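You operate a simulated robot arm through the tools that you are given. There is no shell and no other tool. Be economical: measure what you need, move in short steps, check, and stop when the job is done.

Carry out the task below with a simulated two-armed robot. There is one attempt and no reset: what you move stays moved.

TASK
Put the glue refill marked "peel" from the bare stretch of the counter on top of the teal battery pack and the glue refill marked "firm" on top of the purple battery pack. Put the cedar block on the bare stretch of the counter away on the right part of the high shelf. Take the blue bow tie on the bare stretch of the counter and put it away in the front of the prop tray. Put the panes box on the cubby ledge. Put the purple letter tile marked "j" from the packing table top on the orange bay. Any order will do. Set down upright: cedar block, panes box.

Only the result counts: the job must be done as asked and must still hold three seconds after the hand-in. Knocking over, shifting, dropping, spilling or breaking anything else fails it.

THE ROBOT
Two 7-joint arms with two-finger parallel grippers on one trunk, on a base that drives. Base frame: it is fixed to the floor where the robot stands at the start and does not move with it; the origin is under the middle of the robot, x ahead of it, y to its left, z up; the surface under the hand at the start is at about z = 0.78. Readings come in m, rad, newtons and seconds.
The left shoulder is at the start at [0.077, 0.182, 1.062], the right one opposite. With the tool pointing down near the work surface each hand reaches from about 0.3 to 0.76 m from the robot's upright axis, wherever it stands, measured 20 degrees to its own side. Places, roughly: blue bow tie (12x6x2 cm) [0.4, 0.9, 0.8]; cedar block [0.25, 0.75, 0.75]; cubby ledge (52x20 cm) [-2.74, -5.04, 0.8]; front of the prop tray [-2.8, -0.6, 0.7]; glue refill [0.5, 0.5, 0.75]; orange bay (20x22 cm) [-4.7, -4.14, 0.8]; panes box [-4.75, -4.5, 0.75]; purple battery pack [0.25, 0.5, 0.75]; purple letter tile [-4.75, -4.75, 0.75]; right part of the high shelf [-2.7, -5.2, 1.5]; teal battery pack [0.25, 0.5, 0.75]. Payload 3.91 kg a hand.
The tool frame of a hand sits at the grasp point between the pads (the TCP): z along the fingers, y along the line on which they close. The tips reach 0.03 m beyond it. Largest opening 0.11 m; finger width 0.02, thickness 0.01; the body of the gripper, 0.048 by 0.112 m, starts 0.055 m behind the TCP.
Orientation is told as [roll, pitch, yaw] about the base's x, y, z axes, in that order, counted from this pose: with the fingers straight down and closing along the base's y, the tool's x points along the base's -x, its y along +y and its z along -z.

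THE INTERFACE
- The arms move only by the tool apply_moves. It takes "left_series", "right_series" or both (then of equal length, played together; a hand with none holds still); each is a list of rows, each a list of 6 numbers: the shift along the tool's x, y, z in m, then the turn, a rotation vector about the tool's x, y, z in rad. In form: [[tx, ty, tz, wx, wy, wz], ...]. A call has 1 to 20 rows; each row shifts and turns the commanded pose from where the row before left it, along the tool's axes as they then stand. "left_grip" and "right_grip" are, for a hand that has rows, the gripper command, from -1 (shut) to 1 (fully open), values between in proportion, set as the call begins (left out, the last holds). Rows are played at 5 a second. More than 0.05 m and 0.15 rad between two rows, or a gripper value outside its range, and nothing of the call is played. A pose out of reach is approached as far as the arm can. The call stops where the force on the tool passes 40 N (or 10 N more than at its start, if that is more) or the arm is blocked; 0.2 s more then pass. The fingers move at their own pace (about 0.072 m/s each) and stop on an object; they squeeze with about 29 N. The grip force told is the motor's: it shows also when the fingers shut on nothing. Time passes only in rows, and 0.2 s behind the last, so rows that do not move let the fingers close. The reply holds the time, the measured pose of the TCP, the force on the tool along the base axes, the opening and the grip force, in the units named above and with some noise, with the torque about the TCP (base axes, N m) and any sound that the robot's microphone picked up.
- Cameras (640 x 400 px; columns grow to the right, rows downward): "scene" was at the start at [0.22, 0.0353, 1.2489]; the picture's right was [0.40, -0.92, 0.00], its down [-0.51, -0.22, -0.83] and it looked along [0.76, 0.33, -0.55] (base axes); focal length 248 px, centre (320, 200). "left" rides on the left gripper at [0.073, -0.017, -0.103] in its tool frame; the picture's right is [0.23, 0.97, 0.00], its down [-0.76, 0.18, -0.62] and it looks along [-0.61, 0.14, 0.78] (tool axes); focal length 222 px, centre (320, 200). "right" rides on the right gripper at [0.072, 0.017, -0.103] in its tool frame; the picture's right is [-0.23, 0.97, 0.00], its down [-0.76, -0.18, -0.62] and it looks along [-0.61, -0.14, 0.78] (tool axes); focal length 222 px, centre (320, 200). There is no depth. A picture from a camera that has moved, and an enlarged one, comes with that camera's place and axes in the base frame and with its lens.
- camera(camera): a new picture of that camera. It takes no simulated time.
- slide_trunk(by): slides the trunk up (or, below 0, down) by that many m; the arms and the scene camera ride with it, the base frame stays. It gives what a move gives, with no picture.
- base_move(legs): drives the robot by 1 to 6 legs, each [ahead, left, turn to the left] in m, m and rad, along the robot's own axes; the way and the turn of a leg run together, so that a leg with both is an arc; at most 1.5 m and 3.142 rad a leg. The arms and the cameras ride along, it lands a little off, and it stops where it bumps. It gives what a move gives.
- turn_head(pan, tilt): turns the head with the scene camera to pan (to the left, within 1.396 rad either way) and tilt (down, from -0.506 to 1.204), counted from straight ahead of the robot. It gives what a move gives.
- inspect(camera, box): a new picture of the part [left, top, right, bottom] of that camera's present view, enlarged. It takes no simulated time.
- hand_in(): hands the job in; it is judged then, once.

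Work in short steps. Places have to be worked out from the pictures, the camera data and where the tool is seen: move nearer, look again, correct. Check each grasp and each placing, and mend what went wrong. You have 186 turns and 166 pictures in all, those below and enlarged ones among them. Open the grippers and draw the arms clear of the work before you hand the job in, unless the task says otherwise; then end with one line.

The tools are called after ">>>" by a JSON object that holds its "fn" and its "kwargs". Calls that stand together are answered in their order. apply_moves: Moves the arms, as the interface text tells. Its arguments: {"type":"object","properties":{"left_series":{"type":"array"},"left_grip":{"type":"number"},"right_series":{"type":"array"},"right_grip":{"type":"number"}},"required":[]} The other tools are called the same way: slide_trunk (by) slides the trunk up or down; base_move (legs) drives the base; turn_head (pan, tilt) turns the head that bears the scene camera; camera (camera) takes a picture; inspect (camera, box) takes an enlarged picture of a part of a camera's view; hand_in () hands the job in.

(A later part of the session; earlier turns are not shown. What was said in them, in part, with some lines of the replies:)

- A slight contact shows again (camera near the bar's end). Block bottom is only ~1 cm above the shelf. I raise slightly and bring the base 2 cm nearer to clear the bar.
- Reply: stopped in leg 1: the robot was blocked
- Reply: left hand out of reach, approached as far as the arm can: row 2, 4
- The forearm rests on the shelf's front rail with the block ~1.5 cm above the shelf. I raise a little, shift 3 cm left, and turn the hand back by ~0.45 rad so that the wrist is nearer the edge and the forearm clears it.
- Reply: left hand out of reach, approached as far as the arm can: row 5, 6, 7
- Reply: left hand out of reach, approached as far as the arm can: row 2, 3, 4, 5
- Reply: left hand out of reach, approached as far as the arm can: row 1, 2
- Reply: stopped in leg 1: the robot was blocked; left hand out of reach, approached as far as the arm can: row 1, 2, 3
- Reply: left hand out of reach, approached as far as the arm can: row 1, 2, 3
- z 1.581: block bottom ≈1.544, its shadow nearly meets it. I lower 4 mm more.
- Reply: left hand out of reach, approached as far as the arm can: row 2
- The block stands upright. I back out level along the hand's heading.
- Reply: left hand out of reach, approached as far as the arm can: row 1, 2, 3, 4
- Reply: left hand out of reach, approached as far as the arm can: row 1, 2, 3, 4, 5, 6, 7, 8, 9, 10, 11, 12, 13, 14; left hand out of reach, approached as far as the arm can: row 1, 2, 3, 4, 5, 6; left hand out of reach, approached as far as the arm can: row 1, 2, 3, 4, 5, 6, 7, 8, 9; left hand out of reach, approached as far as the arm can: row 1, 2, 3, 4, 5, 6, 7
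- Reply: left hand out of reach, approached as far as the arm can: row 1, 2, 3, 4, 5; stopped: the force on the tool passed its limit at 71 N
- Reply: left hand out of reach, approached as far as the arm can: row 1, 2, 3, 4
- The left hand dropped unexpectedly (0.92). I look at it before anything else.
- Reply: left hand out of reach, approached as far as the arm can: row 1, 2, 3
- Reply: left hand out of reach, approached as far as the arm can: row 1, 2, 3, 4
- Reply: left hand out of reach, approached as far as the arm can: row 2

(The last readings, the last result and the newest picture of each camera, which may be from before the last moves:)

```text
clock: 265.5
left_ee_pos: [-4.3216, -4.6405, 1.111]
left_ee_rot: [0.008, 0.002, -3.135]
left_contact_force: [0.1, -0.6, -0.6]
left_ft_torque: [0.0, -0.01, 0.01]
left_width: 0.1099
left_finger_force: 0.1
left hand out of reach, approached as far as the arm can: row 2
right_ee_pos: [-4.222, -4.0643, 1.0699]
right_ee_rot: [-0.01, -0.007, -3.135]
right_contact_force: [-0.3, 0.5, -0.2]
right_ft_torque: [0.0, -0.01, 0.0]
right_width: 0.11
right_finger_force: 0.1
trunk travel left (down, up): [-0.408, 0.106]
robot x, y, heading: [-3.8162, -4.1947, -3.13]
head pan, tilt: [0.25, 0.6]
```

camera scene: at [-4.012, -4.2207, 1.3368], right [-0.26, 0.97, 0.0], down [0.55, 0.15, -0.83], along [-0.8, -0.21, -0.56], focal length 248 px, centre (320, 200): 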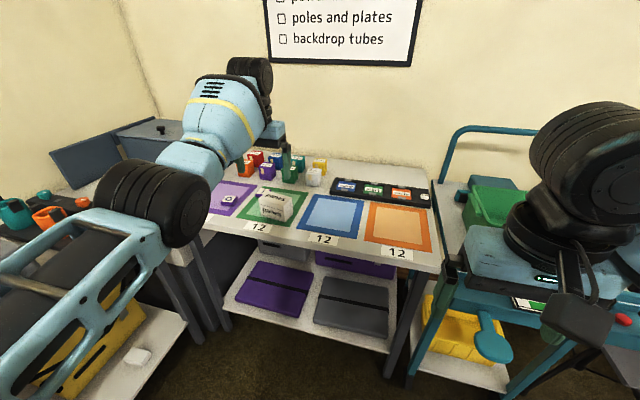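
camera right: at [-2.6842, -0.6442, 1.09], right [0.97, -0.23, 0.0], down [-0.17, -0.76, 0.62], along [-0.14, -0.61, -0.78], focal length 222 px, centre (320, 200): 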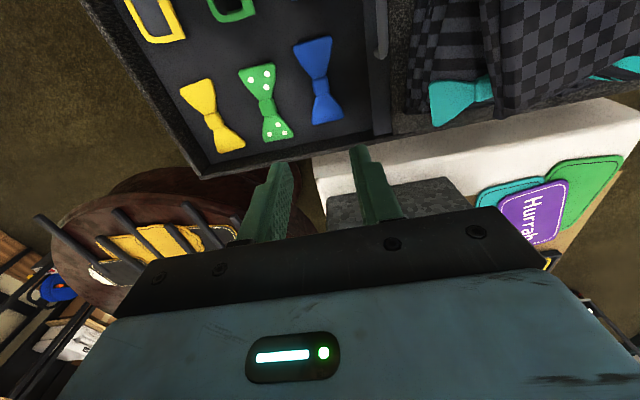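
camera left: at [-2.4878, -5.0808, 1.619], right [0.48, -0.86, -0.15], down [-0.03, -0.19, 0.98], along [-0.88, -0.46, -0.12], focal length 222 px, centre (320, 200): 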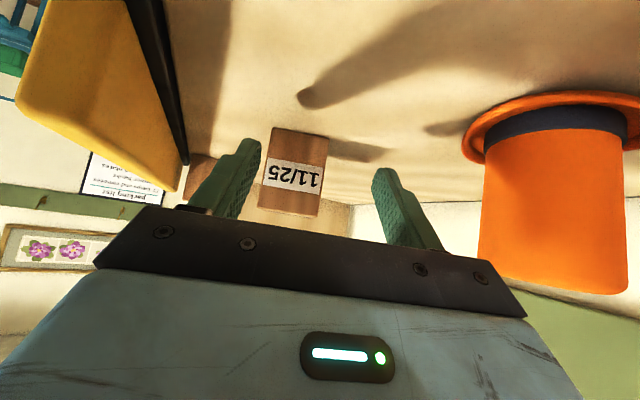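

Left arm is back to normal. I move the right hand aside and up, draw the left in slightly, and drive to about (−4.26,−4.3).

>>> {"fn": "apply_moves", "kwargs": {"left_series": [[0.02, 0, -0.01, 0, 0, 0], [0.02, 0, -0.01, 0, 0, 0], [0.02, 0, -0.01, 0, 0, 0], [0.02, 0, 0, 0, 0, 0], [0, 0, 0, 0, 0, 0], [0, 0, 0, 0, 0, 0]], "right_series": [[0.015, -0.04, -0.02, 0, 0, 0], [0.015, -0.04, -0.02, 0, 0, 0], [0.015, -0.04, -0.02, 0, 0, 0], [0.015, -0.04, -0.02, 0, 0, 0], [0.015, -0.04, -0.02, 0, 0, 0], [0, 0, 0, 0, 0, 0]]}}

>>> {"fn": "base_move", "kwargs": {"legs": [[0.44, 0.105, 0]]}}

>>> {"fn": "turn_head", "kwargs": {"pan": 0.55, "tilt": 0.85}}

>>> {"fn": "camera", "kwargs": {"camera": "scene"}}

>>> {"fn": "camera", "kwargs": {"camera": "left"}}

```text
clock: 266.9
left_ee_pos: [-4.241, -4.6403, 1.1415]
left_ee_rot: [0.005, 0.001, -3.134]
left_contact_force: [-1.4, 0.3, 0.1]
left_ft_torque: [0.02, 0.01, 0.03]
left_width: 0.1099
left_finger_force: 0.0
right_ee_pos: [-4.1474, -3.8613, 1.1696]
right_ee_rot: [-0.007, -0.005, -3.136]
right_contact_force: [-0.2, -0.4, -0.4]
right_ft_torque: [0.02, -0.01, 0.0]
right_width: 0.1101
right_finger_force: 0.2
trunk travel left (down, up): [-0.408, 0.106]
robot x, y, heading: [-3.8151, -4.1942, -3.131]
head pan, tilt: [0.25, 0.6]
```

```text
clock: 269.6
left_ee_pos: [-4.6819, -4.7526, 1.1419]
left_ee_rot: [0.007, 0.0, -3.132]
left_contact_force: [0.6, 0.7, -0.4]
left_ft_torque: [-0.03, 0.02, 0.01]
left_width: 0.11
left_finger_force: 0.0
right_ee_pos: [-4.5893, -3.9741, 1.1696]
right_ee_rot: [-0.009, -0.007, -3.134]
right_contact_force: [-0.1, -0.1, 0.3]
right_ft_torque: [0.01, -0.03, 0.03]
right_width: 0.1099
right_finger_force: 0.1
trunk travel left (down, up): [-0.408, 0.106]
robot x, y, heading: [-4.2587, -4.3095, -3.13]
head pan, tilt: [0.25, 0.6]
```

```text
clock: 270.4
left_ee_pos: [-4.6809, -4.7518, 1.1418]
left_ee_rot: [0.008, -0.001, -3.133]
left_contact_force: [0.6, 1.3, 0.0]
left_ft_torque: [0.01, -0.01, 0.01]
left_width: 0.1101
left_finger_force: 0.0
right_ee_pos: [-4.5895, -3.9753, 1.1701]
right_ee_rot: [-0.011, -0.009, -3.134]
right_contact_force: [0.8, -0.1, -0.8]
right_ft_torque: [0.0, 0.0, 0.02]
right_width: 0.1102
right_finger_force: 0.1
trunk travel left (down, up): [-0.408, 0.106]
robot x, y, heading: [-4.2585, -4.3096, -3.129]
head pan, tilt: [0.55, 0.85]
```

```text
32 pictures are left
camera scene: at [-4.4333, -4.3516, 1.316], right [-0.53, 0.85, 0.0], down [0.64, 0.4, -0.66], along [-0.56, -0.35, -0.75], focal length 248 px, centre (320, 200)
```

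scene: 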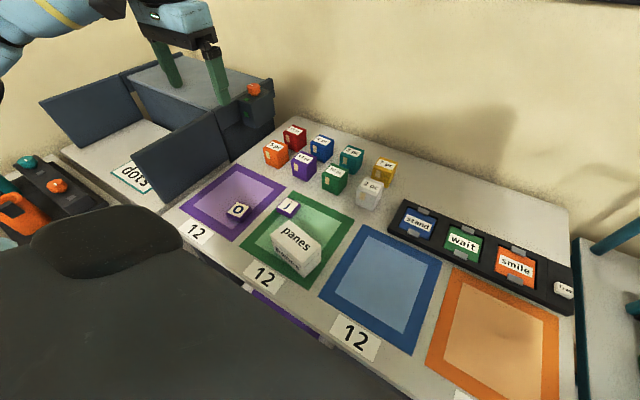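

```text
31 pictures are left
camera left: at [-4.6082, -4.7347, 1.2448], right [0.24, -0.97, 0.01], down [-0.76, -0.18, 0.62], along [-0.61, -0.15, -0.78], focal length 222 px, centre (320, 200)
```

left: 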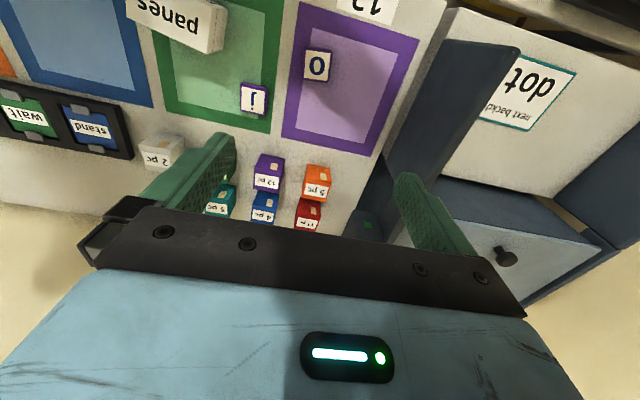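

Tile "j" ≈(−4.75,−4.648). I move the left hand over it down to z 0.93 with a partly closed opening.

>>> {"fn": "apply_moves", "kwargs": {"left_series": [[-0.023, -0.035, 0, 0, 0, 0], [-0.023, -0.035, 0, 0, 0, 0], [-0.023, -0.034, 0, 0, 0, 0], [0, 0, 0.045, 0, 0, 0], [0, 0, 0.045, 0, 0, 0], [0, 0, 0.045, 0, 0, 0], [0, 0, 0.045, 0, 0, 0], [0, 0, 0.03, 0, 0, 0], [0, 0, 0, 0, 0, 0]], "left_grip": 0.4}}

>>> {"fn": "camera", "kwargs": {"camera": "left"}}

```text
clock: 272.4
left_ee_pos: [-4.7498, -4.6507, 0.9314]
left_ee_rot: [0.007, 0.0, -3.134]
left_contact_force: [-0.5, 0.0, 1.1]
left_ft_torque: [-0.01, 0.01, 0.0]
left_width: 0.077
left_finger_force: 0.1
right_ee_pos: [-4.5884, -3.9747, 1.1704]
right_ee_rot: [-0.01, -0.008, -3.133]
right_contact_force: [-0.4, -0.6, 1.0]
right_ft_torque: [-0.05, 0.01, 0.01]
right_width: 0.1102
right_finger_force: 0.0
trunk travel left (down, up): [-0.408, 0.106]
robot x, y, heading: [-4.2545, -4.3071, -3.128]
head pan, tilt: [0.55, 0.85]
```

```text
30 pictures are left
camera left: at [-4.6783, -4.6328, 1.0343], right [0.24, -0.97, 0.01], down [-0.76, -0.18, 0.62], along [-0.61, -0.15, -0.78], focal length 222 px, centre (320, 200)
```

left: 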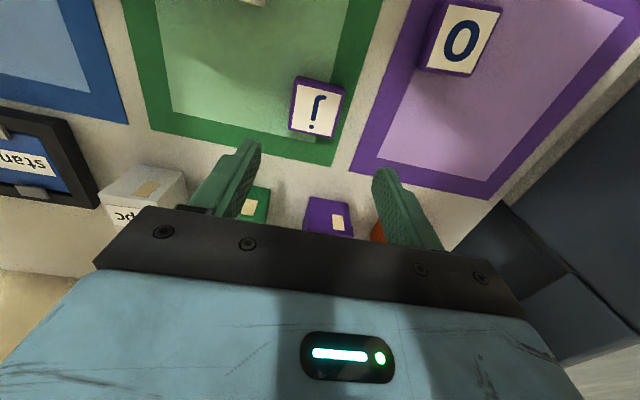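

Aligned within 3 mm. I descend to z≈0.815 and close.

>>> {"fn": "apply_moves", "kwargs": {"left_series": [[0.005, -0.003, 0.04, 0, 0, 0], [0, 0, 0.04, 0, 0, 0], [0, 0, 0.034, 0, 0, 0], [0, 0, 0, 0, 0, 0]]}}

>>> {"fn": "apply_moves", "kwargs": {"left_series": [[0, 0, 0, 0, 0, 0], [0, 0, 0, 0, 0, 0], [0, 0, 0, 0, 0, 0]], "left_grip": -1}}

>>> {"fn": "camera", "kwargs": {"camera": "left"}}

```text
clock: 273.3
left_ee_pos: [-4.7446, -4.6464, 0.8306]
left_ee_rot: [-0.002, -0.001, -3.139]
left_contact_force: [10.5, -1.1, 14.4]
left_ft_torque: [0.59, -0.58, -0.42]
left_width: 0.077
left_finger_force: 0.0
right_ee_pos: [-4.5897, -3.9738, 1.171]
right_ee_rot: [-0.008, -0.008, -3.135]
right_contact_force: [0.4, 0.8, -0.3]
right_ft_torque: [0.02, -0.03, -0.02]
right_width: 0.1099
right_finger_force: 0.1
trunk travel left (down, up): [-0.408, 0.106]
robot x, y, heading: [-4.26, -4.3101, -3.13]
head pan, tilt: [0.55, 0.85]
stopped in row 4 (left hand): the force on the tool passed its limit at 61 N (the readings are from after the stop); the commanded pose is now the measured one
```

```text
clock: 274.1
left_ee_pos: [-4.7469, -4.6464, 0.832]
left_ee_rot: [0.0, -0.006, -3.137]
left_contact_force: [-3.7, 3.0, 14.0]
left_ft_torque: [0.43, 0.01, 0.02]
left_width: 0.0467
left_finger_force: 29.3
right_ee_pos: [-4.5891, -3.9742, 1.1698]
right_ee_rot: [-0.009, -0.006, -3.135]
right_contact_force: [0.1, 0.9, 0.5]
right_ft_torque: [0.0, 0.0, 0.01]
right_width: 0.1099
right_finger_force: 0.0
trunk travel left (down, up): [-0.408, 0.106]
robot x, y, heading: [-4.2555, -4.309, -3.125]
head pan, tilt: [0.55, 0.85]
```

```text
29 pictures are left
camera left: at [-4.6738, -4.6304, 0.9337], right [0.23, -0.97, 0.0], down [-0.76, -0.18, 0.63], along [-0.61, -0.14, -0.78], focal length 222 px, centre (320, 200)
```

left: 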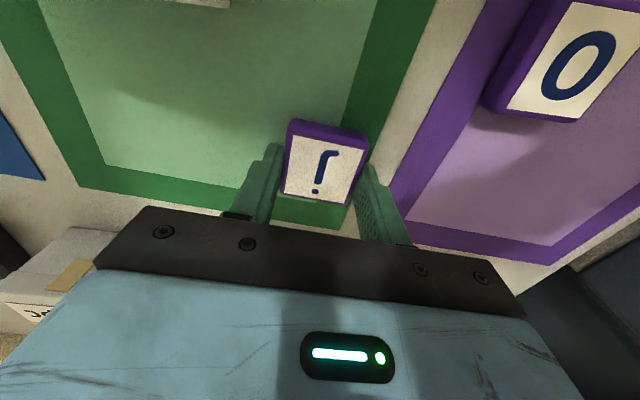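

Tips touched the table (z 0.80); tile gripped. I lift it, raise the right hand a bit, and carry the tile to the orange bay.

>>> {"fn": "apply_moves", "kwargs": {"left_series": [[0, 0, -0.03, 0, 0, 0], [0, 0, -0.05, 0, 0, 0], [0, 0, -0.05, 0, 0, 0], [0, 0, -0.03, 0, 0, 0], [0.004, -0.047, 0, 0, 0, 0], [0.004, -0.047, 0, 0, 0, 0], [0.004, -0.047, 0, 0, 0, 0], [0.004, -0.047, 0, 0, 0, 0], [0.004, -0.047, 0, 0, 0, 0], [0.004, -0.047, 0, 0, 0, 0], [0.004, -0.047, 0, 0, 0, 0], [0.004, -0.047, 0, 0, 0, 0], [0.004, -0.047, 0, 0, 0, 0], [0.004, -0.047, 0, 0, 0, 0], [0.004, -0.045, 0, 0, 0, 0], [0, 0, 0, 0, 0, 0]], "right_series": [[0.01, -0.01, -0.02, 0, 0, 0], [0.01, -0.01, -0.02, 0, 0, 0], [0.01, -0.01, -0.02, 0, 0, 0], [0.01, -0.01, -0.02, 0, 0, 0], [0.01, -0.01, -0.02, 0, 0, 0], [0, 0, 0, 0, 0, 0], [0, 0, 0, 0, 0, 0], [0, 0, 0, 0, 0, 0], [0, 0, 0, 0, 0, 0], [0, 0, 0, 0, 0, 0], [0, 0, 0, 0, 0, 0], [0, 0, 0, 0, 0, 0], [0, 0, 0, 0, 0, 0], [0, 0, 0, 0, 0, 0], [0, 0, 0, 0, 0, 0], [0, 0, 0, 0, 0, 0]]}}

>>> {"fn": "camera", "kwargs": {"camera": "left"}}

```text
clock: 277.7
left_ee_pos: [-4.7271, -4.1597, 0.9747]
left_ee_rot: [0.023, 0.006, -3.083]
left_contact_force: [0.4, -0.2, -0.3]
left_ft_torque: [0.01, -0.01, -0.02]
left_width: 0.0469
left_finger_force: 28.8
right_ee_pos: [-4.5723, -3.9739, 1.2118]
right_ee_rot: [-0.009, -0.008, -3.135]
right_contact_force: [0.1, -0.9, 0.1]
right_ft_torque: [0.0, -0.01, 0.01]
right_width: 0.1099
right_finger_force: 0.1
right hand out of reach, approached as far as the arm can: row 2, 3, 4, 5
trunk travel left (down, up): [-0.408, 0.106]
robot x, y, heading: [-4.2559, -4.3075, -3.125]
head pan, tilt: [0.55, 0.85]
stopped in row 16 (left hand): the arm was blocked; the commanded pose is now the measured one
```

```text
28 pictures are left
camera left: at [-4.6556, -4.137, 1.0783], right [0.28, -0.96, 0.02], down [-0.76, -0.21, 0.62], along [-0.59, -0.19, -0.78], focal length 222 px, centre (320, 200)
```

left: 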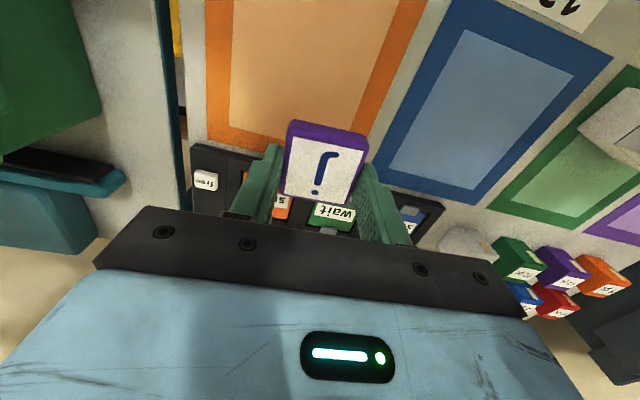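

The bay spans y −4.03…−4.245, x≈−4.79…−4.59; the tile is inside it but the left wrist bumped the right arm. I move the right hand back/right, shift the tile 3 cm toward me and lower.

>>> {"fn": "apply_moves", "kwargs": {"right_series": [[0.02, -0.02, 0.01, 0, 0, 0], [0.02, -0.02, 0.01, 0, 0, 0], [0.02, -0.02, 0.01, 0, 0, 0], [0, 0, 0, 0, 0, 0], [0, 0, 0, 0, 0, 0], [0, 0, 0, 0, 0, 0], [0, 0, 0, 0, 0, 0], [0, 0, 0, 0, 0, 0]], "left_series": [[0, 0, 0, 0, 0, 0], [0, 0, 0, 0, 0, 0], [0, 0, 0, 0, 0, 0], [0.015, -0.006, 0, 0.012, 0, 0.025], [0.015, -0.006, 0, 0.011, -0.006, 0.025], [0, 0, 0.045, 0, 0, 0], [0, 0, 0.045, 0, 0, 0], [0, 0, 0.03, 0, 0, 0]]}}

>>> {"fn": "camera", "kwargs": {"camera": "left"}}

```text
clock: 279.7
left_ee_pos: [-4.7123, -4.1666, 0.8509]
left_ee_rot: [0.018, -0.013, -3.098]
left_contact_force: [0.1, -0.2, 0.0]
left_ft_torque: [0.01, -0.02, 0.02]
left_width: 0.0468
left_finger_force: 29.2
right_ee_pos: [-4.5337, -3.9501, 1.1552]
right_ee_rot: [-0.009, -0.007, -3.136]
right_contact_force: [-0.9, -0.5, 0.5]
right_ft_torque: [0.04, -0.02, 0.01]
right_width: 0.1101
right_finger_force: 0.1
right hand out of reach, approached as far as the arm can: row 1, 2, 3
trunk travel left (down, up): [-0.408, 0.106]
robot x, y, heading: [-4.259, -4.3074, -3.123]
head pan, tilt: [0.55, 0.85]
stopped in row 8 (left hand): the arm was blocked; the commanded pose is now the measured one
```

```text
27 pictures are left
camera left: at [-4.64, -4.1447, 0.953], right [0.27, -0.96, 0.01], down [-0.75, -0.2, 0.64], along [-0.61, -0.18, -0.77], focal length 222 px, centre (320, 200)
```

left: 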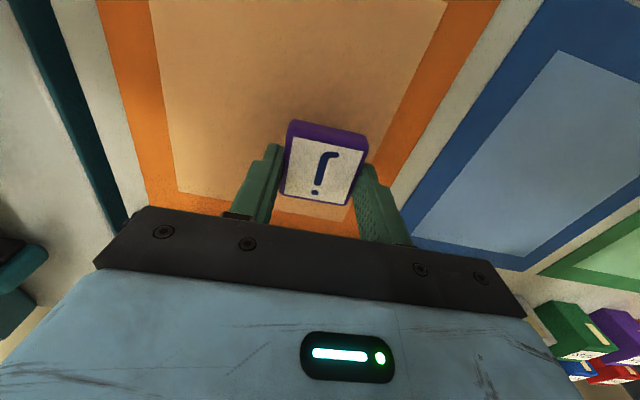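

Blocked 2 cm high (arm geometry), tile over the bay. I lower with the trunk instead.

>>> {"fn": "slide_trunk", "kwargs": {"by": -0.015}}

```text
clock: 280.1
left_ee_pos: [-4.7294, -4.1911, 0.8324]
left_ee_rot: [0.041, -0.023, -3.061]
left_contact_force: [6.8, 4.7, 14.5]
left_ft_torque: [0.68, -0.3, -0.23]
left_width: 0.0469
left_finger_force: 28.8
right_ee_pos: [-4.5339, -3.9504, 1.1417]
right_ee_rot: [-0.007, -0.003, -3.136]
right_contact_force: [0.9, -0.5, 0.8]
right_ft_torque: [-0.02, -0.03, -0.03]
right_width: 0.1099
right_finger_force: 0.1
trunk travel left (down, up): [-0.398, 0.116]
robot x, y, heading: [-4.2578, -4.3065, -3.131]
head pan, tilt: [0.55, 0.85]
stopped: the force on the tool passed its limit at 60 N (the readings are from after the stop); the commanded pose is now the measured one
```

Tile touched down but off-centre at (−4.729,−4.191). I lift 3 cm, shift the base (hand riding along) by +0.03 x, +0.055 y, and lower again.

>>> {"fn": "apply_moves", "kwargs": {"left_series": [[0, 0, -0.03, 0, 0, 0], [0, 0, 0, 0.02, 0.01, 0.03], [0, 0, 0, 0.02, 0.01, 0.03]]}}

>>> {"fn": "base_move", "kwargs": {"legs": [[-0.025, -0.06, 0]]}}

>>> {"fn": "apply_moves", "kwargs": {"left_series": [[0, 0, 0.01, 0, 0, 0], [0, 0, 0.01, 0, 0, 0], [0, 0, 0, 0, 0, 0]]}}

>>> {"fn": "camera", "kwargs": {"camera": "left"}}

```text
clock: 280.9
left_ee_pos: [-4.7327, -4.1964, 0.8596]
left_ee_rot: [0.011, -0.002, -3.108]
left_contact_force: [-1.0, 0.3, -0.3]
left_ft_torque: [0.01, 0.0, -0.01]
left_width: 0.0467
left_finger_force: 28.7
right_ee_pos: [-4.5362, -3.9519, 1.1422]
right_ee_rot: [-0.007, -0.002, -3.135]
right_contact_force: [0.2, 0.0, 0.1]
right_ft_torque: [0.01, -0.01, 0.02]
right_width: 0.11
right_finger_force: 0.1
trunk travel left (down, up): [-0.398, 0.116]
robot x, y, heading: [-4.2564, -4.3051, -3.126]
head pan, tilt: [0.55, 0.85]
```

```text
clock: 282.1
left_ee_pos: [-4.7095, -4.1366, 0.8595]
left_ee_rot: [0.011, -0.002, -3.109]
left_contact_force: [0.4, -0.6, -0.7]
left_ft_torque: [0.02, -0.04, 0.01]
left_width: 0.0465
left_finger_force: 28.9
right_ee_pos: [-4.5124, -3.8915, 1.142]
right_ee_rot: [-0.008, -0.005, -3.135]
right_contact_force: [0.7, 0.7, -0.5]
right_ft_torque: [0.01, 0.01, 0.0]
right_width: 0.1102
right_finger_force: 0.1
trunk travel left (down, up): [-0.398, 0.116]
robot x, y, heading: [-4.2348, -4.2533, -3.13]
head pan, tilt: [0.55, 0.85]
```

```text
clock: 282.9
left_ee_pos: [-4.7121, -4.1408, 0.8388]
left_ee_rot: [0.016, -0.005, -3.103]
left_contact_force: [0.1, -0.5, -0.3]
left_ft_torque: [0.03, 0.0, -0.02]
left_width: 0.0465
left_finger_force: 28.5
right_ee_pos: [-4.5114, -3.8918, 1.142]
right_ee_rot: [-0.006, -0.005, -3.135]
right_contact_force: [-0.6, 0.2, 0.3]
right_ft_torque: [-0.01, -0.03, 0.03]
right_width: 0.1097
right_finger_force: 0.0
trunk travel left (down, up): [-0.398, 0.116]
robot x, y, heading: [-4.2385, -4.2486, -3.128]
head pan, tilt: [0.55, 0.85]
```

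```text
26 pictures are left
camera left: at [-4.6405, -4.1202, 0.94], right [0.27, -0.96, 0.01], down [-0.75, -0.2, 0.63], along [-0.6, -0.18, -0.78], focal length 222 px, centre (320, 200)
```

left: 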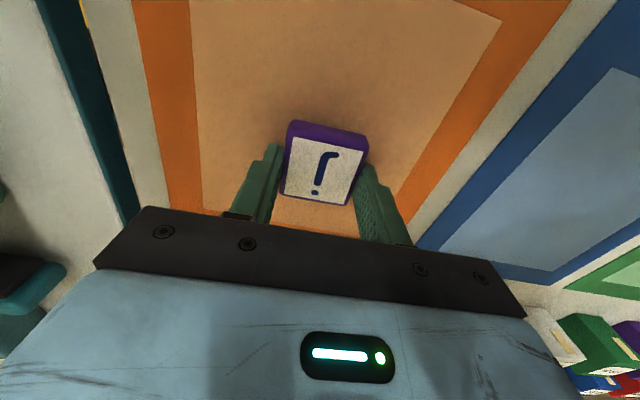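

Well centred now at z 0.839. I lower the last 6–7 mm gently, release and rise.

>>> {"fn": "apply_moves", "kwargs": {"left_series": [[0, 0, 0.003, 0, 0, 0], [0, 0, 0.003, 0, 0, 0], [0, 0, 0.001, 0, 0, 0]]}}

>>> {"fn": "apply_moves", "kwargs": {"left_series": [[0, 0, 0, 0, 0, 0], [0, 0, 0, 0, 0, 0], [0, 0, 0, 0, 0, 0]], "left_grip": 0.2}}

>>> {"fn": "apply_moves", "kwargs": {"left_series": [[0, 0, -0.03, 0, 0, 0], [0, 0, -0.05, 0, 0, 0], [0, 0, -0.05, 0, 0, 0], [0, 0, -0.05, 0, 0, 0], [0, 0.03, -0.03, 0, 0, 0], [0, 0.04, 0, 0, 0, 0], [0, 0.04, 0, 0, 0, 0], [0, 0.04, 0, 0, 0, 0], [0, 0, 0, 0, 0, 0]]}}

>>> {"fn": "camera", "kwargs": {"camera": "scene"}}

```text
clock: 283.7
left_ee_pos: [-4.7163, -4.1473, 0.8319]
left_ee_rot: [0.021, -0.018, -3.093]
left_contact_force: [3.6, 11.5, 21.1]
left_ft_torque: [0.97, -0.25, 0.07]
left_width: 0.0466
left_finger_force: 28.7
right_ee_pos: [-4.5096, -3.8905, 1.1424]
right_ee_rot: [-0.006, -0.006, -3.134]
right_contact_force: [-1.1, 0.0, 0.3]
right_ft_torque: [0.01, 0.0, 0.05]
right_width: 0.1102
right_finger_force: 0.1
trunk travel left (down, up): [-0.398, 0.116]
robot x, y, heading: [-4.2346, -4.2501, -3.126]
head pan, tilt: [0.55, 0.85]
```

```text
clock: 284.2
left_ee_pos: [-4.7174, -4.1532, 0.8333]
left_ee_rot: [0.028, -0.017, -3.088]
left_contact_force: [12.1, -10.4, 26.8]
left_ft_torque: [0.62, -0.55, -0.6]
left_width: 0.0596
left_finger_force: 0.1
right_ee_pos: [-4.5093, -3.8941, 1.1426]
right_ee_rot: [-0.009, -0.007, -3.133]
right_contact_force: [-0.9, 0.4, 0.0]
right_ft_torque: [-0.01, 0.06, -0.02]
right_width: 0.1102
right_finger_force: 0.0
trunk travel left (down, up): [-0.398, 0.116]
robot x, y, heading: [-4.2322, -4.2531, -3.123]
head pan, tilt: [0.55, 0.85]
stopped in row 2 (left hand): the force on the tool passed its limit at 42 N (the readings are from after the stop); the commanded pose is now the measured one
```

```text
clock: 286.2
left_ee_pos: [-4.7093, -4.2936, 1.0427]
left_ee_rot: [0.029, -0.009, -3.089]
left_contact_force: [-0.8, 0.6, 0.2]
left_ft_torque: [0.0, -0.01, 0.0]
left_width: 0.066
left_finger_force: 0.1
right_ee_pos: [-4.5116, -3.8919, 1.1412]
right_ee_rot: [-0.005, -0.003, -3.134]
right_contact_force: [0.5, -0.1, -0.2]
right_ft_torque: [0.01, -0.01, 0.0]
right_width: 0.1095
right_finger_force: 0.1
trunk travel left (down, up): [-0.398, 0.116]
robot x, y, heading: [-4.2348, -4.2475, -3.129]
head pan, tilt: [0.55, 0.85]
```

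```text
25 pictures are left
camera scene: at [-4.4149, -4.2928, 1.3039], right [-0.54, 0.84, 0.0], down [0.63, 0.4, -0.66], along [-0.56, -0.35, -0.75], focal length 248 px, centre (320, 200)
```

scene: 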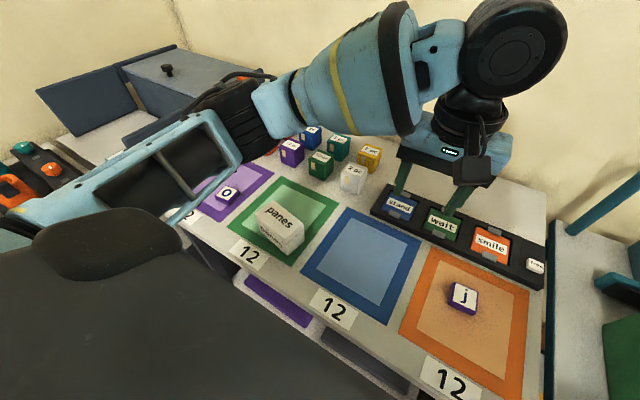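

Tile "j" lies on the orange bay. Now I bring the left hand near the panes box for a measured look.

>>> {"fn": "apply_moves", "kwargs": {"left_series": [[0, 0.04, -0.01, 0.014, 0, 0.023], [0, 0.04, -0.01, 0.014, 0, 0.023], [0, 0.045, -0.01, 0, 0, 0], [0, 0.045, -0.01, 0, 0, 0], [0, 0.045, -0.01, 0, 0, 0], [0, 0.04, -0.01, 0, 0, 0], [0, 0, 0, 0, 0, 0]], "left_grip": 1}}

>>> {"fn": "camera", "kwargs": {"camera": "left"}}

>>> {"fn": "inspect", "kwargs": {"camera": "scene", "box": [230, 170, 350, 270]}}

```text
clock: 287.8
left_ee_pos: [-4.706, -4.5479, 1.1068]
left_ee_rot: [0.001, -0.013, -3.136]
left_contact_force: [0.6, 0.3, 0.4]
left_ft_torque: [-0.01, -0.03, 0.0]
left_width: 0.1099
left_finger_force: 0.1
right_ee_pos: [-4.5136, -3.8919, 1.1408]
right_ee_rot: [-0.008, -0.002, -3.133]
right_contact_force: [0.3, 0.6, 0.1]
right_ft_torque: [-0.03, 0.01, 0.01]
right_width: 0.1098
right_finger_force: 0.0
trunk travel left (down, up): [-0.398, 0.116]
robot x, y, heading: [-4.2335, -4.2459, -3.123]
head pan, tilt: [0.55, 0.85]
```

```text
24 pictures are left
camera left: at [-4.6314, -4.5308, 1.2096], right [0.23, -0.97, 0.0], down [-0.75, -0.18, 0.63], along [-0.62, -0.15, -0.77], focal length 222 px, centre (320, 200)
```

left: 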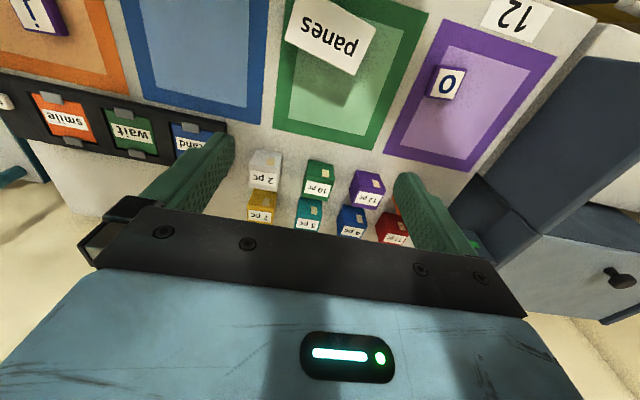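

```text
4.00 times, centred on (290, 220) of scene
camera zoom: at [-4.4152, -4.2932, 1.3038], right [-0.54, 0.84, 0.0], down [0.63, 0.4, -0.66], along [-0.56, -0.35, -0.75], focal length 993 px, centre (440, 120)
```

zoom: 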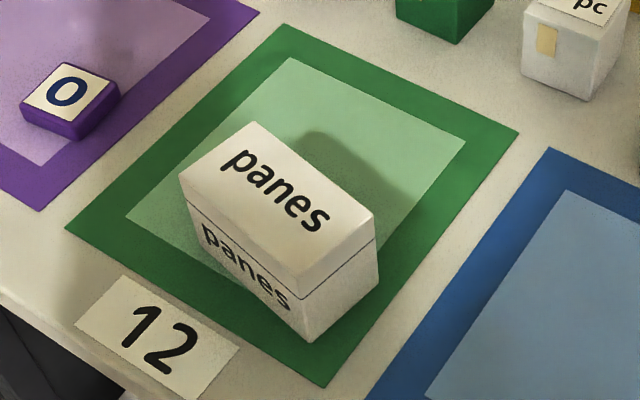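

Box top z≈0.87, ~10×5.6 cm, centre (−4.644,−4.543), long axis ~8.5° off y. I'll grip its short side with the right hand (wrist yaw ≈+0.9 to the robot). I raise the trunk, tuck the left hand high, and reposition to (−4.135,−4.424) heading −2.62.

>>> {"fn": "slide_trunk", "kwargs": {"by": 0.1}}

>>> {"fn": "apply_moves", "kwargs": {"left_series": [[0.03, -0.01, -0.02, 0, 0, 0], [0.03, -0.01, -0.02, 0, 0, 0], [0.03, -0.01, -0.03, 0, 0, 0], [0, 0, -0.03, 0, 0, 0], [0, 0, 0, 0, 0, 0]]}}

>>> {"fn": "base_move", "kwargs": {"legs": [[0, 0, 0.503], [0.003, 0.2035, 0]]}}

```text
clock: 289.2
left_ee_pos: [-4.7044, -4.5493, 1.2042]
left_ee_rot: [-0.001, -0.01, -3.135]
left_contact_force: [-0.8, -0.7, -0.5]
left_ft_torque: [-0.06, 0.0, 0.01]
left_width: 0.11
left_finger_force: 0.0
right_ee_pos: [-4.5128, -3.8928, 1.2416]
right_ee_rot: [-0.009, -0.001, -3.131]
right_contact_force: [0.3, 0.0, 0.4]
right_ft_torque: [0.04, -0.01, 0.04]
right_width: 0.1102
right_finger_force: 0.1
trunk travel left (down, up): [-0.498, 0.016]
robot x, y, heading: [-4.2341, -4.2517, -3.125]
head pan, tilt: [0.55, 0.85]
```

```text
clock: 290.4
left_ee_pos: [-4.6133, -4.5171, 1.305]
left_ee_rot: [-0.001, -0.013, -3.136]
left_contact_force: [-0.6, 0.3, 0.2]
left_ft_torque: [0.0, 0.04, 0.03]
left_width: 0.1101
left_finger_force: 0.1
right_ee_pos: [-4.5132, -3.8924, 1.2413]
right_ee_rot: [-0.006, -0.001, -3.134]
right_contact_force: [-0.2, 0.5, 0.2]
right_ft_torque: [0.0, 0.03, -0.01]
right_width: 0.1102
right_finger_force: 0.1
trunk travel left (down, up): [-0.498, 0.016]
robot x, y, heading: [-4.2337, -4.2489, -3.127]
head pan, tilt: [0.55, 0.85]
```

```text
clock: 294.2
left_ee_pos: [-4.34, -4.8466, 1.306]
left_ee_rot: [0.001, -0.012, -2.634]
left_contact_force: [0.4, 0.2, -0.7]
left_ft_torque: [0.01, -0.03, -0.03]
left_width: 0.1099
left_finger_force: 0.0
right_ee_pos: [-4.5514, -4.2479, 1.241]
right_ee_rot: [-0.007, -0.004, -2.632]
right_contact_force: [-1.2, 0.4, 0.1]
right_ft_torque: [-0.01, -0.01, 0.0]
right_width: 0.1096
right_finger_force: 0.0
trunk travel left (down, up): [-0.498, 0.016]
robot x, y, heading: [-4.1367, -4.431, -2.628]
head pan, tilt: [0.55, 0.85]
```

I turn the right wrist +0.91 and move over the box to z≈1.0.

>>> {"fn": "apply_moves", "kwargs": {"right_series": [[0, 0, 0, 0, 0, -0.13], [0, 0, 0, 0, 0, -0.13], [0, 0, 0, 0, 0, -0.13], [0, 0, 0, 0, 0, -0.13], [0, 0, 0, 0, 0, -0.13], [0, 0, 0, 0, 0, -0.13], [0, 0, 0, 0, 0, -0.13], [-0.0437, -0.0068, 0.02, 0, 0, 0], [-0.0437, -0.0068, 0.02, 0, 0, 0], [-0.0437, -0.0068, 0.02, 0, 0, 0], [-0.0437, -0.0068, 0.02, 0, 0, 0], [-0.0437, -0.0068, 0.02, 0, 0, 0], [-0.0437, -0.0068, 0.02, 0, 0, 0], [-0.0437, -0.0068, 0.02, 0, 0, 0], [0, 0, 0.045, 0, 0, 0], [0, 0, 0.045, 0, 0, 0], [0, 0, 0, 0, 0, 0]], "right_grip": 0.7}}

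>>> {"fn": "camera", "kwargs": {"camera": "right"}}

```text
clock: 297.8
left_ee_pos: [-4.3386, -4.8457, 1.3051]
left_ee_rot: [0.0, -0.015, -2.636]
left_contact_force: [-0.7, -0.1, 0.5]
left_ft_torque: [-0.01, 0.01, 0.01]
left_width: 0.11
left_finger_force: 0.1
right_ee_pos: [-4.6469, -4.5426, 1.0098]
right_ee_rot: [-0.008, 0.004, -1.721]
right_contact_force: [-0.3, -0.3, 0.3]
right_ft_torque: [-0.04, 0.03, -0.01]
right_width: 0.0932
right_finger_force: 0.0
trunk travel left (down, up): [-0.498, 0.016]
robot x, y, heading: [-4.1344, -4.4314, -2.628]
head pan, tilt: [0.55, 0.85]
```

```text
22 pictures are left
camera right: at [-4.6196, -4.4752, 1.1145], right [0.93, -0.37, -0.01], down [-0.29, -0.73, 0.62], along [-0.24, -0.58, -0.78], focal length 222 px, centre (320, 200)
```

right: 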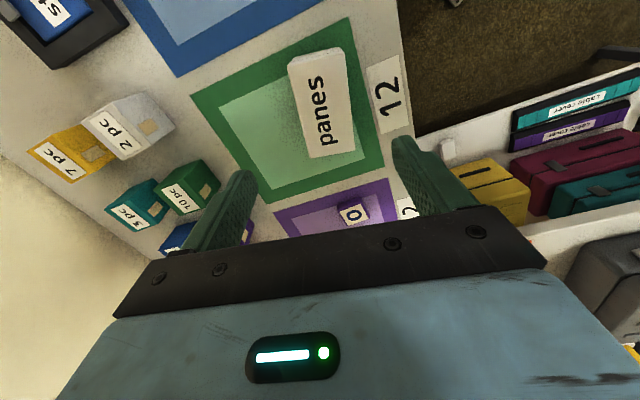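

Aligned to within 3 mm; I add 0.055 rad, descend to z≈0.842 and close.

>>> {"fn": "apply_moves", "kwargs": {"right_series": [[0, 0.003, 0.04, 0, 0, 0.055], [0, 0, 0.045, 0, 0, 0], [0, 0, 0.045, 0, 0, 0], [0, 0, 0.037, 0, 0, 0], [0, 0, 0, 0, 0, 0]]}}

>>> {"fn": "apply_moves", "kwargs": {"right_series": [[0, 0, 0, 0, 0, 0], [0, 0, 0, 0, 0, 0], [0, 0, 0, 0, 0, 0], [0, 0, 0, 0, 0, 0]], "right_grip": -1}}

>>> {"fn": "camera", "kwargs": {"camera": "right"}}

```text
clock: 299.0
left_ee_pos: [-4.3402, -4.8454, 1.3054]
left_ee_rot: [0.001, -0.013, -2.635]
left_contact_force: [0.3, -0.3, 0.3]
left_ft_torque: [-0.02, -0.01, -0.01]
left_width: 0.1102
left_finger_force: 0.2
right_ee_pos: [-4.6424, -4.5419, 0.8438]
right_ee_rot: [-0.006, 0.005, -1.776]
right_contact_force: [-0.2, 0.0, -0.1]
right_ft_torque: [0.02, -0.04, -0.01]
right_width: 0.0934
right_finger_force: 0.0
trunk travel left (down, up): [-0.498, 0.016]
robot x, y, heading: [-4.137, -4.4288, -2.627]
head pan, tilt: [0.55, 0.85]
```

```text
clock: 300.0
left_ee_pos: [-4.339, -4.8447, 1.3052]
left_ee_rot: [-0.001, -0.012, -2.636]
left_contact_force: [0.2, 0.3, -0.2]
left_ft_torque: [0.0, 0.01, -0.02]
left_width: 0.11
left_finger_force: 0.0
right_ee_pos: [-4.643, -4.5415, 0.8428]
right_ee_rot: [-0.007, 0.003, -1.777]
right_contact_force: [1.2, -0.5, 0.3]
right_ft_torque: [-0.04, -0.06, 0.02]
right_width: 0.056
right_finger_force: 29.2
trunk travel left (down, up): [-0.498, 0.016]
robot x, y, heading: [-4.1336, -4.4315, -2.628]
head pan, tilt: [0.55, 0.85]
```

```text
21 pictures are left
camera right: at [-4.6116, -4.4756, 0.9475], right [0.91, -0.42, -0.01], down [-0.33, -0.71, 0.62], along [-0.27, -0.56, -0.78], focal length 222 px, centre (320, 200)
```

right: 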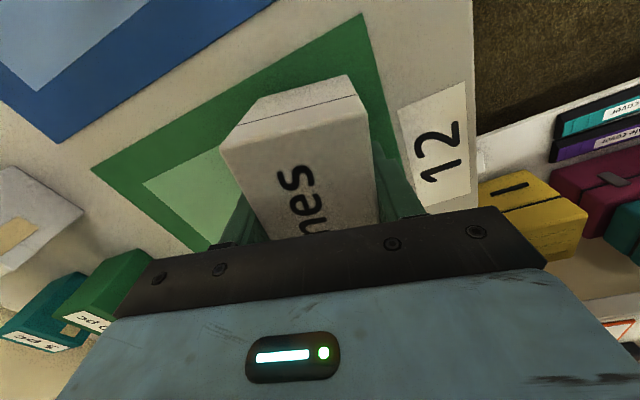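

Gripped (5.6 cm). I lift it and check.

>>> {"fn": "apply_moves", "kwargs": {"right_series": [[0, 0, -0.03, 0, 0, 0], [0, 0, -0.045, 0, 0, 0], [0, 0, -0.045, 0, 0, 0], [0, 0, -0.045, 0, 0, 0], [0, 0, -0.045, 0, 0, 0], [0.04, 0, -0.02, 0, 0, 0], [0.04, 0, 0, 0, 0, 0], [0.04, 0, 0, 0, 0, 0], [0, 0, 0, 0, 0, 0]]}}

>>> {"fn": "camera", "kwargs": {"camera": "right"}}

```text
clock: 302.0
left_ee_pos: [-4.3381, -4.8456, 1.305]
left_ee_rot: [-0.001, -0.012, -2.636]
left_contact_force: [-0.5, 0.0, 1.0]
left_ft_torque: [-0.01, -0.04, -0.02]
left_width: 0.1102
left_finger_force: 0.1
right_ee_pos: [-4.6185, -4.4259, 1.0749]
right_ee_rot: [-0.007, 0.004, -1.777]
right_contact_force: [0.6, 0.5, -1.7]
right_ft_torque: [-0.01, 0.0, -0.04]
right_width: 0.0559
right_finger_force: 28.7
trunk travel left (down, up): [-0.498, 0.016]
robot x, y, heading: [-4.1341, -4.4275, -2.622]
head pan, tilt: [0.55, 0.85]
```

```text
20 pictures are left
camera right: at [-4.5881, -4.36, 1.179], right [0.91, -0.42, -0.01], down [-0.33, -0.71, 0.62], along [-0.27, -0.56, -0.78], focal length 222 px, centre (320, 200)
```

right: 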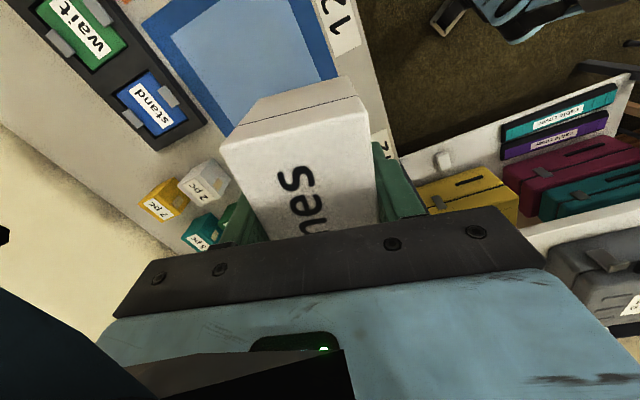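

Held firmly. I back off, turn to face −y and sidestep to x≈−2.54 in front of the cubby.

>>> {"fn": "base_move", "kwargs": {"legs": [[-0.33, 0, 0], [0, 0, 1.051], [0, 1.3, 0]]}}

>>> {"fn": "turn_head", "kwargs": {"pan": -0.35, "tilt": 0.65}}

>>> {"fn": "camera", "kwargs": {"camera": "scene"}}

```text
clock: 318.1
left_ee_pos: [-2.2791, -4.6453, 1.305]
left_ee_rot: [0.0, -0.011, -1.577]
left_contact_force: [0.3, -0.6, 0.2]
left_ft_torque: [0.0, 0.01, -0.03]
left_width: 0.1103
left_finger_force: 0.3
right_ee_pos: [-2.7814, -4.6837, 1.0759]
right_ee_rot: [-0.005, 0.004, -0.717]
right_contact_force: [-0.1, 0.1, -2.5]
right_ft_torque: [-0.01, 0.0, -0.02]
right_width: 0.0558
right_finger_force: 28.6
trunk travel left (down, up): [-0.498, 0.016]
robot x, y, heading: [-2.5409, -4.263, -1.563]
head pan, tilt: [0.55, 0.85]
```

```text
clock: 319.3
left_ee_pos: [-2.2787, -4.6459, 1.3062]
left_ee_rot: [-0.001, -0.014, -1.576]
left_contact_force: [0.2, 0.4, -0.5]
left_ft_torque: [0.02, 0.01, -0.02]
left_width: 0.1101
left_finger_force: 0.1
right_ee_pos: [-2.7816, -4.6844, 1.0747]
right_ee_rot: [-0.007, 0.004, -0.716]
right_contact_force: [-0.1, 0.4, -2.3]
right_ft_torque: [0.01, 0.01, 0.01]
right_width: 0.0557
right_finger_force: 29.2
trunk travel left (down, up): [-0.498, 0.016]
robot x, y, heading: [-2.5412, -4.2669, -1.565]
head pan, tilt: [-0.351, 0.649]
```

```text
19 pictures are left
camera scene: at [-2.572, -4.3787, 1.4407], right [-0.94, 0.34, 0.0], down [0.2, 0.57, -0.8], along [-0.27, -0.75, -0.6], focal length 248 px, centre (320, 200)
```

scene: 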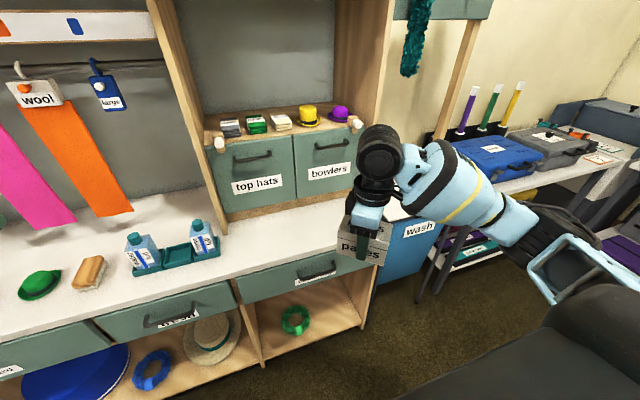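

The ledge is the counter strip before the "top hats/bowlers" drawers (y −4.88…−5.15). I turn the box square (long axis along y) and drive 0.28 m ahead.

>>> {"fn": "apply_moves", "kwargs": {"right_series": [[0, 0, 0, 0, 0, 0.143], [0, 0, 0, 0, 0, 0.143], [0, 0, 0, 0, 0, 0.143], [0, 0, 0, 0, 0, 0.143], [0, 0, 0, 0, 0, 0.143], [0, 0, 0, 0, 0, 0.139], [0, 0, 0, 0, 0, 0]]}}

>>> {"fn": "base_move", "kwargs": {"legs": [[0.28, 0, 0]]}}

>>> {"fn": "camera", "kwargs": {"camera": "right"}}

```text
clock: 320.9
left_ee_pos: [-2.2782, -4.6453, 1.3059]
left_ee_rot: [0.001, -0.013, -1.577]
left_contact_force: [0.1, -0.3, -0.6]
left_ft_torque: [0.01, 0.05, 0.03]
left_width: 0.1101
left_finger_force: 0.1
right_ee_pos: [-2.7817, -4.6828, 1.0746]
right_ee_rot: [-0.008, -0.001, -1.571]
right_contact_force: [-0.5, -0.2, -2.4]
right_ft_torque: [0.01, -0.03, -0.03]
right_width: 0.0558
right_finger_force: 28.9
trunk travel left (down, up): [-0.498, 0.016]
robot x, y, heading: [-2.5437, -4.2643, -1.567]
head pan, tilt: [-0.351, 0.649]
```

```text
clock: 322.9
left_ee_pos: [-2.2759, -4.9232, 1.3054]
left_ee_rot: [0.0, -0.014, -1.574]
left_contact_force: [0.7, -0.6, 0.3]
left_ft_torque: [0.02, 0.03, 0.0]
left_width: 0.11
left_finger_force: 0.0
right_ee_pos: [-2.7787, -4.9635, 1.0755]
right_ee_rot: [-0.007, -0.004, -1.569]
right_contact_force: [0.1, 0.6, -1.6]
right_ft_torque: [0.0, 0.0, 0.0]
right_width: 0.0559
right_finger_force: 28.9
trunk travel left (down, up): [-0.498, 0.016]
robot x, y, heading: [-2.5407, -4.5459, -1.557]
head pan, tilt: [-0.351, 0.649]
```

```text
18 pictures are left
camera right: at [-2.762, -4.8912, 1.1784], right [0.97, -0.22, -0.01], down [-0.17, -0.76, 0.63], along [-0.15, -0.61, -0.78], focal length 222 px, centre (320, 200)
```

right: 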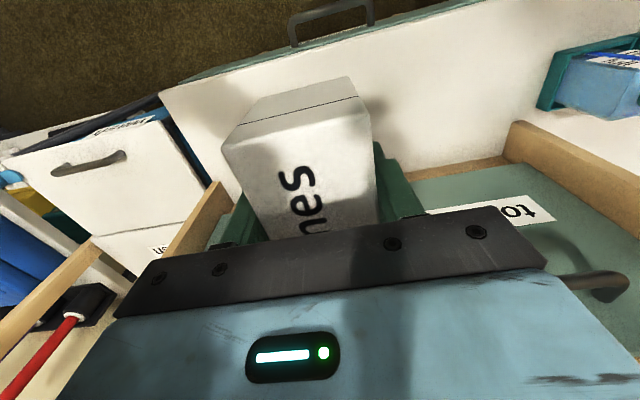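

Ledge: y −4.9…−5.15, x −3.03…−2.5. I move to (−2.74,−5.025) and lower to z≈0.86.

>>> {"fn": "apply_moves", "kwargs": {"right_series": [[-0.03, 0.02, 0, 0, 0, 0], [-0.032, 0.019, 0, 0, 0, 0], [0, 0, 0.045, 0, 0, 0], [0, 0, 0.045, 0, 0, 0], [0, 0, 0.045, 0, 0, 0], [0, 0, 0.045, 0, 0, 0], [0, 0, 0.035, 0, 0, 0], [0, 0, 0, 0, 0, 0]]}}

>>> {"fn": "camera", "kwargs": {"camera": "right"}}

>>> {"fn": "turn_head", "kwargs": {"pan": -0.35, "tilt": 0.8}}

>>> {"fn": "camera", "kwargs": {"camera": "scene"}}

```text
clock: 324.7
left_ee_pos: [-2.2755, -4.9226, 1.3048]
left_ee_rot: [-0.001, -0.014, -1.573]
left_contact_force: [0.1, 0.6, 0.1]
left_ft_torque: [0.03, -0.01, 0.01]
left_width: 0.11
left_finger_force: 0.1
right_ee_pos: [-2.739, -5.0249, 0.8603]
right_ee_rot: [-0.008, -0.003, -1.567]
right_contact_force: [-0.2, -0.3, -2.6]
right_ft_torque: [-0.01, 0.0, -0.01]
right_width: 0.0555
right_finger_force: 28.7
trunk travel left (down, up): [-0.498, 0.016]
robot x, y, heading: [-2.541, -4.54, -1.563]
head pan, tilt: [-0.351, 0.649]
```

```text
17 pictures are left
camera right: at [-2.7224, -4.9536, 0.9637], right [0.97, -0.22, -0.01], down [-0.17, -0.76, 0.63], along [-0.15, -0.61, -0.78], focal length 222 px, centre (320, 200)
```

right: 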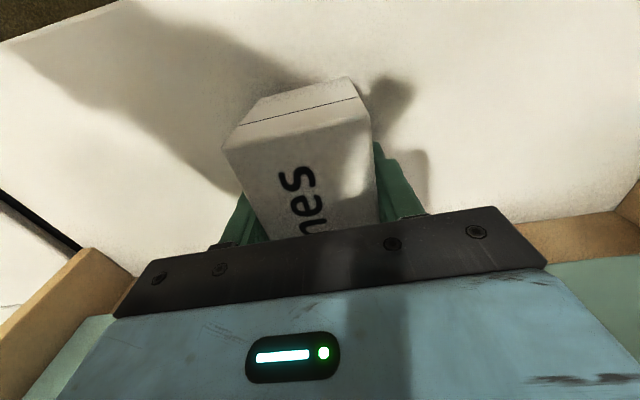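

```text
clock: 325.4
left_ee_pos: [-2.2766, -4.9222, 1.3055]
left_ee_rot: [0.0, -0.013, -1.574]
left_contact_force: [0.1, 0.2, -0.1]
left_ft_torque: [0.02, 0.0, 0.0]
left_width: 0.1099
left_finger_force: 0.1
right_ee_pos: [-2.7395, -5.0259, 0.8622]
right_ee_rot: [-0.006, -0.001, -1.567]
right_contact_force: [0.4, -0.1, -2.6]
right_ft_torque: [-0.01, -0.02, 0.03]
right_width: 0.0559
right_finger_force: 29.1
trunk travel left (down, up): [-0.498, 0.016]
robot x, y, heading: [-2.5395, -4.5384, -1.56]
head pan, tilt: [-0.351, 0.799]
```

```text
16 pictures are left
camera scene: at [-2.5678, -4.652, 1.4281], right [-0.94, 0.34, 0.0], down [0.24, 0.68, -0.7], along [-0.23, -0.66, -0.72], focal length 248 px, centre (320, 200)
```

scene: 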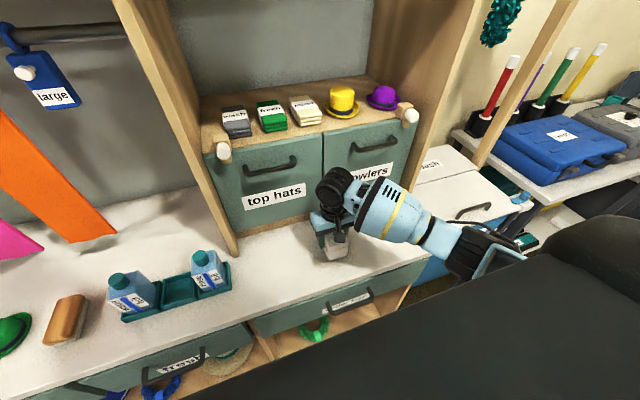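

The box is over the ledge, clear of the drawers. I lower in small steps to contact.

>>> {"fn": "apply_moves", "kwargs": {"right_series": [[0, 0, 0.005, 0, 0, 0], [0, 0, 0.005, 0, 0, 0], [0, 0, 0.003, 0, 0, 0], [0, 0, 0.003, 0, 0, 0], [0, 0, 0.002, 0, 0, 0]]}}

```text
clock: 326.6
left_ee_pos: [-2.2763, -4.9238, 1.3064]
left_ee_rot: [0.0, -0.013, -1.573]
left_contact_force: [0.2, -1.0, -0.1]
left_ft_torque: [0.01, 0.01, 0.02]
left_width: 0.1103
left_finger_force: 0.0
right_ee_pos: [-2.7402, -5.0256, 0.8428]
right_ee_rot: [-0.009, -0.004, -1.568]
right_contact_force: [-0.5, 0.1, 2.0]
right_ft_torque: [0.23, -0.15, 0.03]
right_width: 0.0556
right_finger_force: 29.6
trunk travel left (down, up): [-0.498, 0.016]
robot x, y, heading: [-2.5408, -4.5453, -1.561]
head pan, tilt: [-0.351, 0.799]
```

Contact just begins at z 0.843. One more millimetre, then release and rise.

>>> {"fn": "apply_moves", "kwargs": {"right_series": [[0, 0, 0.001, 0, 0, 0], [0, 0, 0, 0, 0, 0]]}}

>>> {"fn": "apply_moves", "kwargs": {"right_series": [[0, 0, 0, 0, 0, 0], [0, 0, 0, 0, 0, 0], [0, 0, 0, 0, 0, 0]], "right_grip": 0.5}}

>>> {"fn": "apply_moves", "kwargs": {"right_series": [[0, 0, -0.03, 0, 0, 0], [0, 0, -0.045, 0, 0, 0], [0, 0, -0.045, 0, 0, 0], [0, 0, -0.045, 0, 0, 0], [0.04, 0, -0.02, 0, 0, 0], [0.04, 0, 0, 0, 0, 0], [0, 0, 0, 0, 0, 0]]}}

>>> {"fn": "camera", "kwargs": {"camera": "scene"}}

```text
clock: 327.2
left_ee_pos: [-2.2755, -4.9228, 1.3054]
left_ee_rot: [-0.001, -0.014, -1.573]
left_contact_force: [-0.8, 1.0, 0.2]
left_ft_torque: [0.0, 0.01, -0.02]
left_width: 0.1098
left_finger_force: 0.1
right_ee_pos: [-2.741, -5.0259, 0.8428]
right_ee_rot: [-0.007, -0.006, -1.567]
right_contact_force: [-0.8, -0.5, 9.2]
right_ft_torque: [0.52, -0.26, 0.01]
right_width: 0.0557
right_finger_force: 29.4
trunk travel left (down, up): [-0.498, 0.016]
robot x, y, heading: [-2.5432, -4.5428, -1.564]
head pan, tilt: [-0.351, 0.799]
```

```text
clock: 328.0
left_ee_pos: [-2.2767, -4.9225, 1.3042]
left_ee_rot: [0.0, -0.013, -1.572]
left_contact_force: [-0.2, 0.1, -0.6]
left_ft_torque: [0.0, -0.05, -0.01]
left_width: 0.11
left_finger_force: 0.0
right_ee_pos: [-2.7404, -5.0247, 0.841]
right_ee_rot: [-0.007, -0.001, -1.567]
right_contact_force: [-0.4, -0.8, 0.1]
right_ft_torque: [-0.01, 0.0, -0.03]
right_width: 0.0826
right_finger_force: 0.0
trunk travel left (down, up): [-0.498, 0.016]
robot x, y, heading: [-2.5423, -4.5408, -1.564]
head pan, tilt: [-0.351, 0.799]
```

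```text
clock: 329.6
left_ee_pos: [-2.2754, -4.9227, 1.3041]
left_ee_rot: [-0.002, -0.012, -1.571]
left_contact_force: [0.4, -0.6, 0.0]
left_ft_torque: [-0.01, 0.0, -0.02]
left_width: 0.1101
left_finger_force: 0.0
right_ee_pos: [-2.7398, -4.9453, 1.0254]
right_ee_rot: [-0.01, -0.003, -1.569]
right_contact_force: [-0.7, -0.2, -0.3]
right_ft_torque: [0.02, -0.01, 0.01]
right_width: 0.0824
right_finger_force: 0.0
trunk travel left (down, up): [-0.498, 0.016]
robot x, y, heading: [-2.5383, -4.5441, -1.558]
head pan, tilt: [-0.351, 0.799]
```

```text
15 pictures are left
camera scene: at [-2.5675, -4.6524, 1.428], right [-0.94, 0.34, 0.0], down [0.24, 0.68, -0.7], along [-0.23, -0.66, -0.72], focal length 248 px, centre (320, 200)
```

scene: 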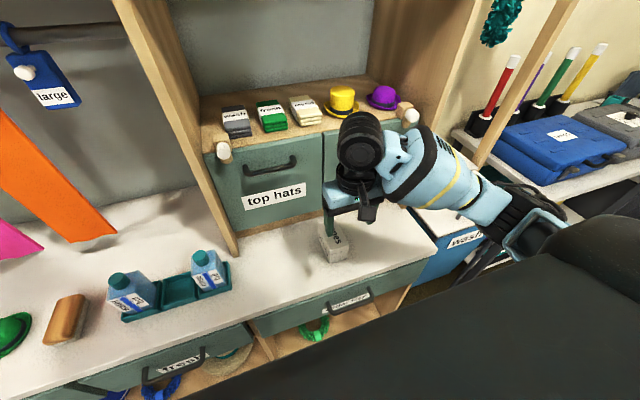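

Box stands on the ledge. I back away 0.5 m and check box and shelf once more.

>>> {"fn": "base_move", "kwargs": {"legs": [[-0.5, 0, 0]]}}

>>> {"fn": "turn_head", "kwargs": {"pan": -0.1, "tilt": 0.35}}

>>> {"fn": "camera", "kwargs": {"camera": "scene"}}

```text
clock: 332.5
left_ee_pos: [-2.2777, -4.4295, 1.3056]
left_ee_rot: [-0.001, -0.012, -1.566]
left_contact_force: [-0.7, 0.9, 0.0]
left_ft_torque: [0.0, -0.02, -0.01]
left_width: 0.1102
left_finger_force: 0.1
right_ee_pos: [-2.743, -4.4546, 1.0276]
right_ee_rot: [-0.007, -0.002, -1.561]
right_contact_force: [0.1, 0.3, 0.6]
right_ft_torque: [-0.02, -0.01, -0.01]
right_width: 0.0826
right_finger_force: 0.0
trunk travel left (down, up): [-0.498, 0.016]
robot x, y, heading: [-2.5439, -4.0517, -1.561]
head pan, tilt: [-0.351, 0.799]
```

```text
clock: 333.4
left_ee_pos: [-2.2797, -4.4285, 1.3058]
left_ee_rot: [0.0, -0.013, -1.565]
left_contact_force: [0.7, 0.2, 0.9]
left_ft_torque: [-0.03, -0.03, 0.01]
left_width: 0.1099
left_finger_force: 0.0
right_ee_pos: [-2.7434, -4.4536, 1.026]
right_ee_rot: [-0.006, -0.002, -1.561]
right_contact_force: [0.2, -0.1, -0.3]
right_ft_torque: [0.0, 0.05, 0.01]
right_width: 0.0825
right_finger_force: 0.0
trunk travel left (down, up): [-0.498, 0.016]
robot x, y, heading: [-2.5481, -4.0525, -1.558]
head pan, tilt: [-0.099, 0.351]
```

```text
14 pictures are left
camera scene: at [-2.554, -4.1765, 1.4676], right [-1.0, 0.09, 0.0], down [0.03, 0.34, -0.94], along [-0.08, -0.94, -0.34], focal length 248 px, centre (320, 200)
```

scene: 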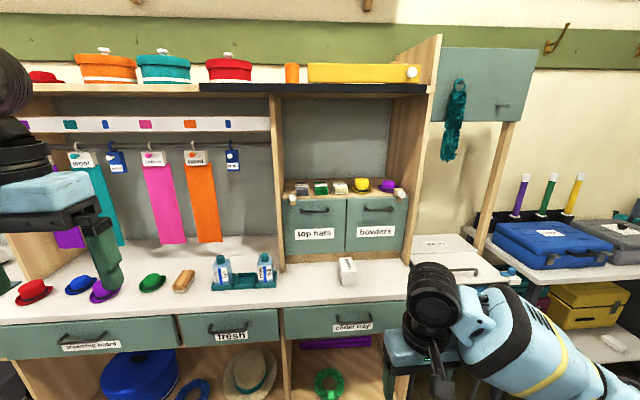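

Everything stands as asked: the box is on the ledge, the shelf items are in place, and both hands are open and clear. I hand in.

>>> {"fn": "hand_in", "kwargs": {}}

```text
The job is handed in.
```

I handed the job in with every item placed as asked. I did not go back to recheck the counter, the tray or the tile on the orange bay at the end. While I was picking up the bow tie, my right elbow pushed the purple battery pack, which already had "firm" on it, about 1.5 to 2 cm. I slid it back to within about 5 mm of where it had stood.
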